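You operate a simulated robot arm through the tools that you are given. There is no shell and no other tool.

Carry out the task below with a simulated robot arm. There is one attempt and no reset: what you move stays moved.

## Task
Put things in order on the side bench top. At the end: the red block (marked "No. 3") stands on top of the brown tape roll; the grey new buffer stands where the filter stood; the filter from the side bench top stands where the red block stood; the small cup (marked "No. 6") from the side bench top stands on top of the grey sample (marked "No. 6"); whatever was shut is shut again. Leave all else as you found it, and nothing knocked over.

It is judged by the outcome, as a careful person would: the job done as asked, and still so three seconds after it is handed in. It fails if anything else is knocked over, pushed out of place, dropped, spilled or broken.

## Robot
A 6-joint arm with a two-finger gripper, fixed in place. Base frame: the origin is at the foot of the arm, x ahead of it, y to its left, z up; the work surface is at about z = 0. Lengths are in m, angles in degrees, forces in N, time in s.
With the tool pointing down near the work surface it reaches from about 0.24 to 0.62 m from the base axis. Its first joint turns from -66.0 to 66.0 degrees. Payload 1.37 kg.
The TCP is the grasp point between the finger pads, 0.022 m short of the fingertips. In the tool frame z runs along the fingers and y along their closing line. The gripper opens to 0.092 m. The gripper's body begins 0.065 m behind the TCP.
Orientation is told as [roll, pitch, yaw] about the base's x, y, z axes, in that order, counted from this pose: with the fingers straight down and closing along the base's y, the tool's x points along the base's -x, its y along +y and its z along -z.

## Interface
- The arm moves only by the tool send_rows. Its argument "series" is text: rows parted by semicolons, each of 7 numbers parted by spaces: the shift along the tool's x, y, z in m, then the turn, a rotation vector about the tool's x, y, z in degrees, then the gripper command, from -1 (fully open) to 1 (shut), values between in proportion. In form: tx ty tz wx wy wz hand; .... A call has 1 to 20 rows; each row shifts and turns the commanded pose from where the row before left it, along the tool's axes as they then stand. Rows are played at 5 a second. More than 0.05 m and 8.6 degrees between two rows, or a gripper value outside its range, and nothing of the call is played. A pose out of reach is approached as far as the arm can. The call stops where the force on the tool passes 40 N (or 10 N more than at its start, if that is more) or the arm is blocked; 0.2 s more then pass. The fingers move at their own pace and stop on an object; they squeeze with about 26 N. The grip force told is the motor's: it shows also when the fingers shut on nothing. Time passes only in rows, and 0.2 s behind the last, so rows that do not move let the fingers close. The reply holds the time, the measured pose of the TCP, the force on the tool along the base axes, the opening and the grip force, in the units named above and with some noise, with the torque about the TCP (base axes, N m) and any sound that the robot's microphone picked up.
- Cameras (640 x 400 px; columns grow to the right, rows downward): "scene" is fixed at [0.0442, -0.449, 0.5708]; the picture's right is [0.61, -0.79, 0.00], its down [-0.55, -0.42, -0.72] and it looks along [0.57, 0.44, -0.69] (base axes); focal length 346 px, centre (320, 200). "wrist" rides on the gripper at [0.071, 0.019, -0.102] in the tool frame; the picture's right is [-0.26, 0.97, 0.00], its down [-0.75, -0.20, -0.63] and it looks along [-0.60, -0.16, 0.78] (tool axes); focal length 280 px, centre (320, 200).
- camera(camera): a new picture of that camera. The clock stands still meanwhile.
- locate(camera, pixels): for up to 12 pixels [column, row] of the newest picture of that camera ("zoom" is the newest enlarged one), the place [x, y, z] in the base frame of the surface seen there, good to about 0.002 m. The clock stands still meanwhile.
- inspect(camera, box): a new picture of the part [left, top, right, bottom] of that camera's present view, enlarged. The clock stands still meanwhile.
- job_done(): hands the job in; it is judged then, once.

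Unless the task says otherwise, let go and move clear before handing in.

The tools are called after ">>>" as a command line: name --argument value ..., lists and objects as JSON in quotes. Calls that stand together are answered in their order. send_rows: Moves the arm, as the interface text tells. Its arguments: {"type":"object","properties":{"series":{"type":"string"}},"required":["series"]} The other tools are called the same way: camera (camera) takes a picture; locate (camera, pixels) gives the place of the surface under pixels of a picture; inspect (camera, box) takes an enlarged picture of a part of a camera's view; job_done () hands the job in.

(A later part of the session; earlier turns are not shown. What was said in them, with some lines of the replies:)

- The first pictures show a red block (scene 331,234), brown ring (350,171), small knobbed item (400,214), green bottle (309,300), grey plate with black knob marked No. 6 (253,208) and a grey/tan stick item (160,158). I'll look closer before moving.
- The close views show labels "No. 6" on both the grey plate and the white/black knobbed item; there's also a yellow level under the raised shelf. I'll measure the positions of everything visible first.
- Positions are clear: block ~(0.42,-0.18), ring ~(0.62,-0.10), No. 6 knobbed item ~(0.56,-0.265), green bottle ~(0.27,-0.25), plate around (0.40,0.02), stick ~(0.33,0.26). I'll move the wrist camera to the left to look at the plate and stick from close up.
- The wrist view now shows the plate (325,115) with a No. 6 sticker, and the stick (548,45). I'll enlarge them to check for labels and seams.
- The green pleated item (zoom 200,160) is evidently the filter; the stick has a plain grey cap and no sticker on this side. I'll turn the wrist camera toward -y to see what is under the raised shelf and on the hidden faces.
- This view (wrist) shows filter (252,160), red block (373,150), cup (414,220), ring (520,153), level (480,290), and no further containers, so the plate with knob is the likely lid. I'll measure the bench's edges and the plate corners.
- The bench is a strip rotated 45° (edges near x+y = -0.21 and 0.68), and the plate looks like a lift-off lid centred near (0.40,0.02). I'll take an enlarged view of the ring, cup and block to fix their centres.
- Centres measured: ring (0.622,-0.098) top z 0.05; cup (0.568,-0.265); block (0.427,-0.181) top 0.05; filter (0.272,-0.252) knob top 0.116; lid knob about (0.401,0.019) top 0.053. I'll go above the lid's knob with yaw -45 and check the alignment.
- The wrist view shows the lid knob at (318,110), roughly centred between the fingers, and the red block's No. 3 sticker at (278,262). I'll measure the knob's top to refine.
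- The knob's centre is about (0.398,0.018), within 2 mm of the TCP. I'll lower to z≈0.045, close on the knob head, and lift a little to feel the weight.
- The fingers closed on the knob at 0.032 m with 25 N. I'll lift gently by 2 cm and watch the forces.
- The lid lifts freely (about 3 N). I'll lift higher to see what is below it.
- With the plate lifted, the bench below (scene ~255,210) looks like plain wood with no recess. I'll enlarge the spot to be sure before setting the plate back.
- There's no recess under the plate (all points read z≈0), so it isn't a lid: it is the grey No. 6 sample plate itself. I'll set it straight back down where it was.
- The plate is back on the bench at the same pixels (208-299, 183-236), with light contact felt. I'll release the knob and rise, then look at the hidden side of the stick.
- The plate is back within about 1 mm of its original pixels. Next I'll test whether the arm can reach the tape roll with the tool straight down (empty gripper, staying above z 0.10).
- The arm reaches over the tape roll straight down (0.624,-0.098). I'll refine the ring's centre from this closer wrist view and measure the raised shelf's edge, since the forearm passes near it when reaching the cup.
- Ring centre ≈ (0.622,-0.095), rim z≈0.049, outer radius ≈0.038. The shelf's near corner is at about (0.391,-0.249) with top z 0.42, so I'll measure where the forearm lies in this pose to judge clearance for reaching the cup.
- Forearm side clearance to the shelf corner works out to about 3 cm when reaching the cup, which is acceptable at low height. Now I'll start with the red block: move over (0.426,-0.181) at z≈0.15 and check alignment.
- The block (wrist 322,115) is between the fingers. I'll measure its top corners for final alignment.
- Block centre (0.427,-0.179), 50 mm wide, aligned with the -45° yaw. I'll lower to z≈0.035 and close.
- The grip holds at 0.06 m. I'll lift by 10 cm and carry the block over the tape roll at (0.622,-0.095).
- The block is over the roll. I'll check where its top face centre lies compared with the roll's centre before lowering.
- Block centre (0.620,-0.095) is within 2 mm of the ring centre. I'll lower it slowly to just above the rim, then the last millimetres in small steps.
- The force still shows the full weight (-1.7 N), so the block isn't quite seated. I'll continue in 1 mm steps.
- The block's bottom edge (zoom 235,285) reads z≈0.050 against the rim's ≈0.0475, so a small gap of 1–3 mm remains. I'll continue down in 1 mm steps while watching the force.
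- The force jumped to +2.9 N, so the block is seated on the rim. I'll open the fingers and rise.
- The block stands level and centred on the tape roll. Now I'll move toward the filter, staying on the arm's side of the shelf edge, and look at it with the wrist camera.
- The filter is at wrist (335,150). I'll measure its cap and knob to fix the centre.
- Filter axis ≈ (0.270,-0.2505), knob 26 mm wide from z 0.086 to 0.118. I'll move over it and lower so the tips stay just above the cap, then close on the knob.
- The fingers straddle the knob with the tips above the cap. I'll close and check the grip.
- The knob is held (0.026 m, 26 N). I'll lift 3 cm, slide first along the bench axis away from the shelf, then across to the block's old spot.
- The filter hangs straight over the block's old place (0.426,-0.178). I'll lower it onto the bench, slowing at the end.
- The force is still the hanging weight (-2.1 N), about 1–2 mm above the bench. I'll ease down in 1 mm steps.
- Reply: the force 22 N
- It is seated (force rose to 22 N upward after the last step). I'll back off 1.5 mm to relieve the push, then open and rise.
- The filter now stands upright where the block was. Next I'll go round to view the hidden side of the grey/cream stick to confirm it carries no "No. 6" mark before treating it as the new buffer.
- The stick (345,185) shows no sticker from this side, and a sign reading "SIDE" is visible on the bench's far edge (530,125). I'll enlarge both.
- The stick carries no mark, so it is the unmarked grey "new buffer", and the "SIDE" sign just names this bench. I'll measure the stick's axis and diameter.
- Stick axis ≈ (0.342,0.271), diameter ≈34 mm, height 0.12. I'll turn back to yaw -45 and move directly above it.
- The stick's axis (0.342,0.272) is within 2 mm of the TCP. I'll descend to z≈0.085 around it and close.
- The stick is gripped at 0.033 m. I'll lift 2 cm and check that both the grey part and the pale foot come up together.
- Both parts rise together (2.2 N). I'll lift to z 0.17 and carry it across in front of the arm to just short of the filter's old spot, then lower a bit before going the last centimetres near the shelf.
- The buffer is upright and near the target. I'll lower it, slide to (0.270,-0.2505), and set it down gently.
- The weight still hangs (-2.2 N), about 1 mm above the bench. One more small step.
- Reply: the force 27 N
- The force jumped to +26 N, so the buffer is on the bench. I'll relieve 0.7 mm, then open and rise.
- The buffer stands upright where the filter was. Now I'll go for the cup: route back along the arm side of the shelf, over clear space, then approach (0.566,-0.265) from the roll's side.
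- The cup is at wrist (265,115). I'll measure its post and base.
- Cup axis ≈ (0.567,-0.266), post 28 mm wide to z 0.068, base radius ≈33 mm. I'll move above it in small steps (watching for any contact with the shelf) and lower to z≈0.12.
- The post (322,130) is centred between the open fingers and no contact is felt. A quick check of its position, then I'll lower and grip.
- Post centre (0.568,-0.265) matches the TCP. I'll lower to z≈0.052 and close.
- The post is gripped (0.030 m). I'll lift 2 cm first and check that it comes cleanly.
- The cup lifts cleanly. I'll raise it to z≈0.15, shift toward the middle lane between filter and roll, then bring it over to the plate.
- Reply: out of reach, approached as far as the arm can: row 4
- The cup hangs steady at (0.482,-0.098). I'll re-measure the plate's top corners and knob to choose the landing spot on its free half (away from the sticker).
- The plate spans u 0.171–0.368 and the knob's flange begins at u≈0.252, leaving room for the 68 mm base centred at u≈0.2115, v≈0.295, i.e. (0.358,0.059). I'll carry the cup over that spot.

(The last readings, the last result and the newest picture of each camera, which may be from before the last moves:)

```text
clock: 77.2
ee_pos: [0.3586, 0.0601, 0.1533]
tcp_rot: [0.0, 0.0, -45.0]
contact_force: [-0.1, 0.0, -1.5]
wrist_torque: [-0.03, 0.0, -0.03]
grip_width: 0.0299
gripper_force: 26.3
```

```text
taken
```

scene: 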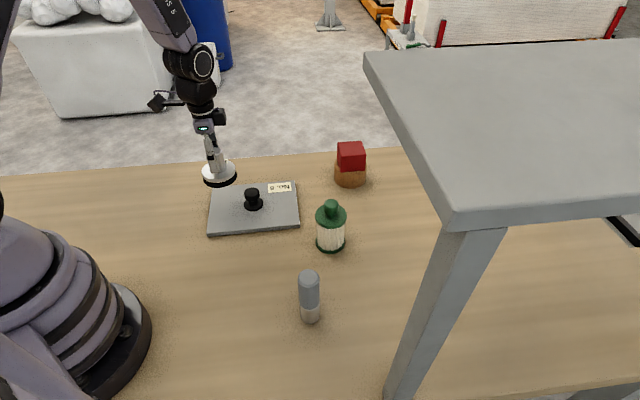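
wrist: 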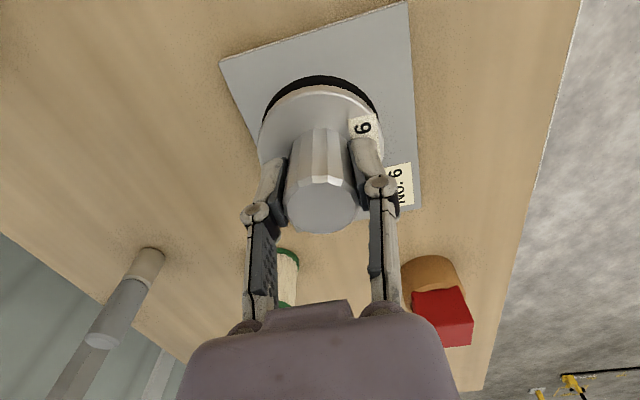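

The cup is over the free half of the plate at u 0.211, v 0.296. I'll lower most of the way and look.

>>> send_rows --series "0 0 0.03 0 0 0 1; 0 0 0.03 0 0 0 1; 0 0 0.02 0 0 0 1; 0 0 0 0 0 0 1; 0 0 0 0 0 0 1"

>>> inspect --camera "scene" --box '[175, 130, 315, 245]'

>>> camera --camera "wrist"

```text
clock: 78.4
ee_pos: [0.3584, 0.0598, 0.0731]
tcp_rot: [0.0, 0.0, -45.0]
contact_force: [0.0, 0.0, -1.9]
wrist_torque: [-0.05, -0.01, 0.0]
grip_width: 0.0298
gripper_force: 26.5
```

```text
3.48 times, centred on (245, 188) of scene
```

zoom: 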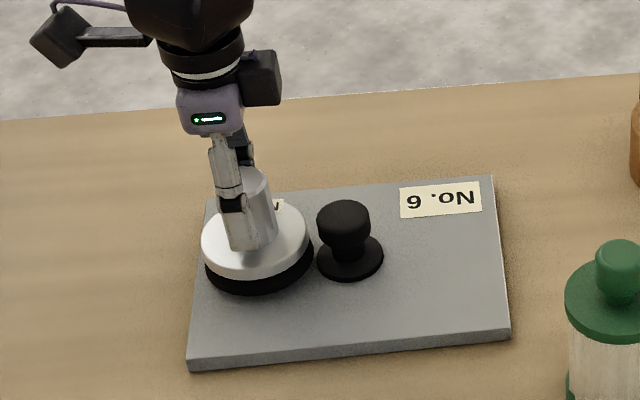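

```text
taken
```

wrist: 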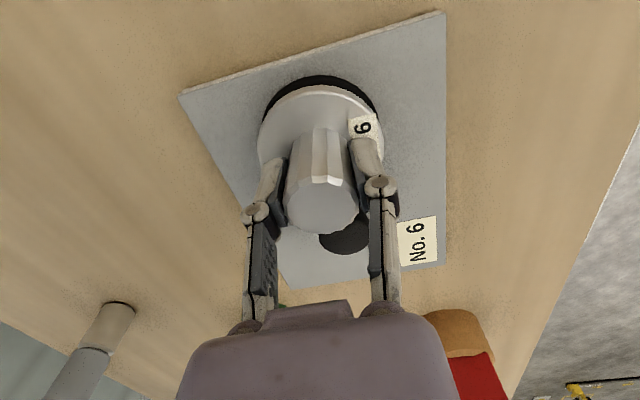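

The cup is 9 mm above the plate; margins to the knob flange and the left edge look only 3–4 mm. I'll shift it 27 mm toward -v (nearer the robot-side edge) for more room, then ease down.

>>> send_rows --series "-0.0012 -0.0135 0 0 0 0 1; -0.0012 -0.0135 0 0 0 0 1; 0 0 0.004 0 0 0 1; 0 0 0.002 0 0 0 1; 0 0 0 0 0 0 1; 0 0 0 0 0 0 1"

>>> inspect --camera "scene" --box '[175, 130, 315, 245]'

```text
clock: 79.8
ee_pos: [0.3411, 0.0388, 0.0671]
tcp_rot: [0.1, 0.0, -45.0]
contact_force: [0.2, -0.3, -1.3]
wrist_torque: [-0.02, 0.02, 0.01]
grip_width: 0.0297
gripper_force: 25.8
```

```text
3.48 times, centred on (245, 188) of scene
```

zoom: 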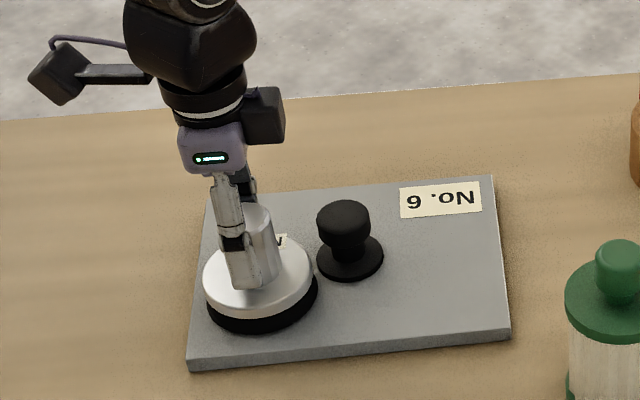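

Margins are now comfortable on all sides. I'll ease down in 1 mm steps until contact.

>>> send_rows --series "0 0 0.001 0 0 0 1; 0 0 0.0005 0 0 0 1; 0 0 0 0 0 0 1; 0 0 0 0 0 0 1"

```text
clock: 80.8
ee_pos: [0.341, 0.0386, 0.0665]
tcp_rot: [0.1, 0.0, -45.0]
contact_force: [-2.7, 1.4, 16.8]
wrist_torque: [-0.04, 0.04, -0.06]
grip_width: 0.03
gripper_force: 25.7
```

Contact (+17 N): the cup sits on the plate. I'll relieve 0.7 mm, open, and rise.

>>> send_rows --series "0 0 -0.0006 0 0 0 1; 0 0 0 0 0 0 1; 0 0 0 0 0 0 0.5; 0 0 0 0 0 0 0; 0 0 0 0 0 0 -0.4; 0 0 0 0 0 0 -0.4; 0 0 -0.02 0 0 0 -0.4; 0 0 -0.04 0 0 0 -0.4; 0 0 -0.04 0 0 0 -1; 0 0 -0.04 0 0 0 -1; 0 0 0 0 0 0 -1"

>>> camera --camera "scene"

>>> camera --camera "wrist"

```text
clock: 83.2
ee_pos: [0.3398, 0.0385, 0.2058]
tcp_rot: [0.0, 0.0, -45.0]
contact_force: [0.0, 0.4, 0.0]
wrist_torque: [-0.02, 0.01, 0.01]
grip_width: 0.092
gripper_force: 0.0
```

```text
taken
```

scene: 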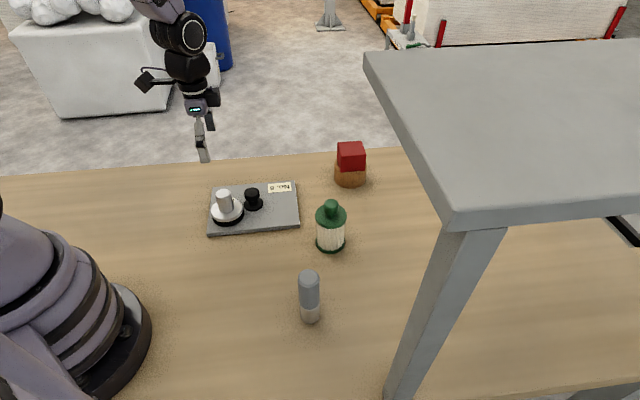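

```text
taken
```

wrist: 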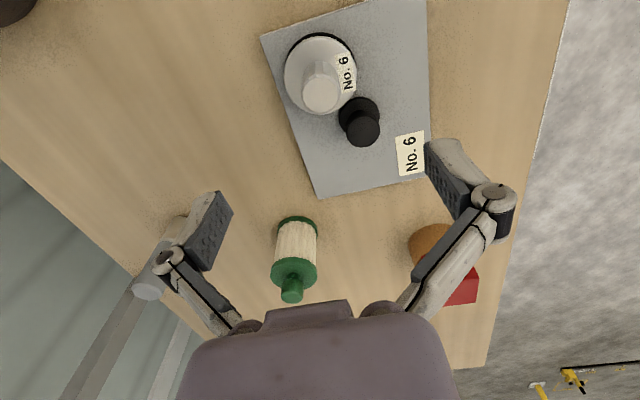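

The cup stands on the plate, both No. 6 stickers visible (wrist 347,75 and 410,152). I'll enlarge each placed item to verify position and uprightness.

>>> inspect --camera "scene" --box '[195, 170, 315, 245]'

>>> locate --camera "zoom" --pixels '[[98, 95], [66, 335], [555, 288], [526, 60], [303, 120], [155, 115], [80, 230], [255, 215], [170, 290]]'

>>> inspect --camera "scene" --box '[280, 130, 400, 335]'

>>> locate --camera "scene" --pixels '[[316, 216], [346, 216], [331, 205], [300, 275], [319, 275], [309, 275], [310, 321], [340, 146], [362, 145], [341, 154], [364, 153], [351, 186]]'

```text
5.33 times, centred on (255, 208) of scene
```

zoom: 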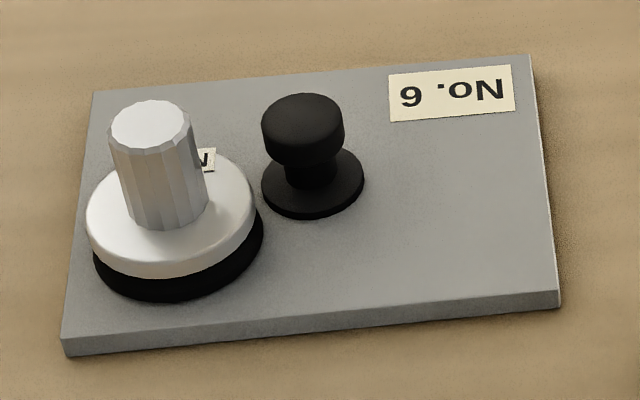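

```text
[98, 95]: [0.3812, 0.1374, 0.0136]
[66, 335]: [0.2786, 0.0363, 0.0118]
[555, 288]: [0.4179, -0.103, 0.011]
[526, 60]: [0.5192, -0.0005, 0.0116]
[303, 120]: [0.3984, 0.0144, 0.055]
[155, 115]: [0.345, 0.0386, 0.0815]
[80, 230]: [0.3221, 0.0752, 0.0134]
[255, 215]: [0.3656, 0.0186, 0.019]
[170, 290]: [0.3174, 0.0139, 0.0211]
```

```text
1.95 times, centred on (340, 232) of scene
```

zoom: 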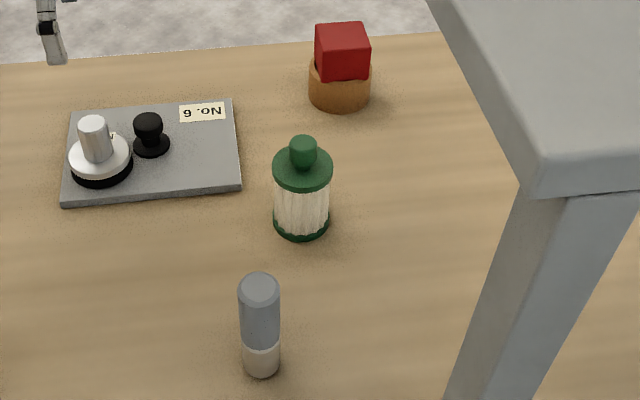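

```text
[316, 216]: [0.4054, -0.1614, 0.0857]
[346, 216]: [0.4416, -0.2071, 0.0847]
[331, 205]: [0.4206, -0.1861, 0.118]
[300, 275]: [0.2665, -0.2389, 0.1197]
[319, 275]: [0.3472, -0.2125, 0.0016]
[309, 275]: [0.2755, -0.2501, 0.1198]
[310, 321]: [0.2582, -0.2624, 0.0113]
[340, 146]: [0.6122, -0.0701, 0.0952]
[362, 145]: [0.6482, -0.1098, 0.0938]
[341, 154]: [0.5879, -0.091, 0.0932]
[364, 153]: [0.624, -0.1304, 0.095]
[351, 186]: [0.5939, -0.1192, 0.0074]
```

Filter axis reads ≈(0.424,-0.184)/(0.427,-0.180), buffer ≈(0.271,-0.250), plate corners unchanged within 1–2 mm, block top level at z≈0.094. One last close look at the block on the roll and a settled-state check.

>>> send_rows --series "0.02 0 -0.02 0 0 0 -1; 0 0 0 0 0 0 -1; 0 0 0 0 0 0 -1; 0 0 0 0 0 0 -1; 0 0 0 0 0 0 -1; 0 0 0 0 0 0 -1; 0 0 0 0 0 0 -1; 0 0 0 0 0 0 -1; 0 0 0 0 0 0 -1; 0 0 0 0 0 0 -1"

>>> inspect --camera "scene" --box '[325, 130, 380, 195]'

>>> camera --camera "scene"

```text
clock: 85.4
ee_pos: [0.3276, 0.0533, 0.2252]
tcp_rot: [0.0, 0.0, -45.0]
contact_force: [0.9, -0.7, -0.5]
wrist_torque: [0.0, 0.02, 0.03]
grip_width: 0.0921
gripper_force: 0.0
```

```text
6.15 times, centred on (352, 162) of scene
```

zoom: 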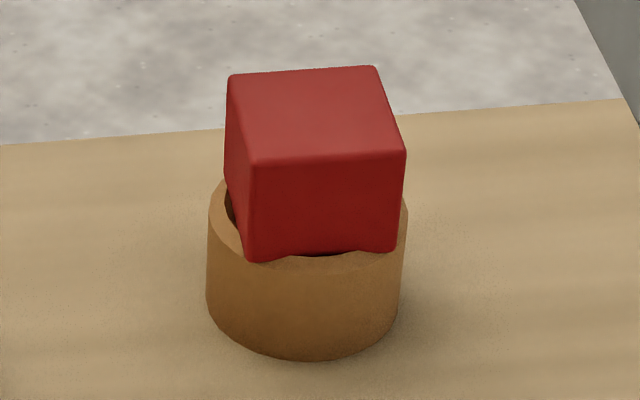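

```text
taken
```

scene: 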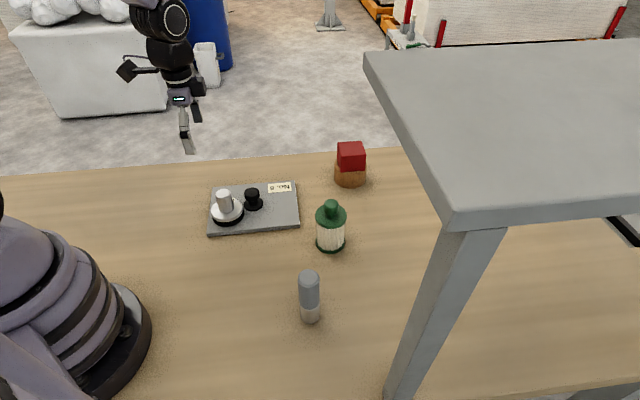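

The last pictures show the block level on the roll (351,163), the filter (331,225) on the block's old spot, the buffer (309,295) on the filter's old spot and the cup (227,206) on the No. 6 plate. Everything is upright and unmoved over the last two seconds. I found nothing shut on this bench: the plate turned out not to be a lid and is back in place within 1–2 mm, and the arm is clear, so I'm handing in.

>>> job_done

```text
The job is handed in.
```

I moved all four items to where you asked. In the last pictures everything was upright and steady, and the arm was clear of the bench. The job is handed in; no verdict has come back yet.

- **Red block (No. 3):** it stands level on top of the brown tape roll, centred to within about 2 mm.
- **Filter:** the green and white pleated item stands where the red block stood.
- **New buffer:** I took this to be the unmarked grey cylinder with the pale foot. It stands where the filter stood.
- **Small cup (No. 6):** I took this to be the white disc with the black base and post. It stands on the grey plate marked No. 6, beside the plate's knob, with both stickers still visible.

**Grey plate (No. 6):** I first thought it was a lid, so I lifted it and found bare bench underneath. I took it to be the grey sample and set it back within 1–2 mm of where it was.

**Anything shut:** I found nothing shut on the bench, so there was nothing to shut again.
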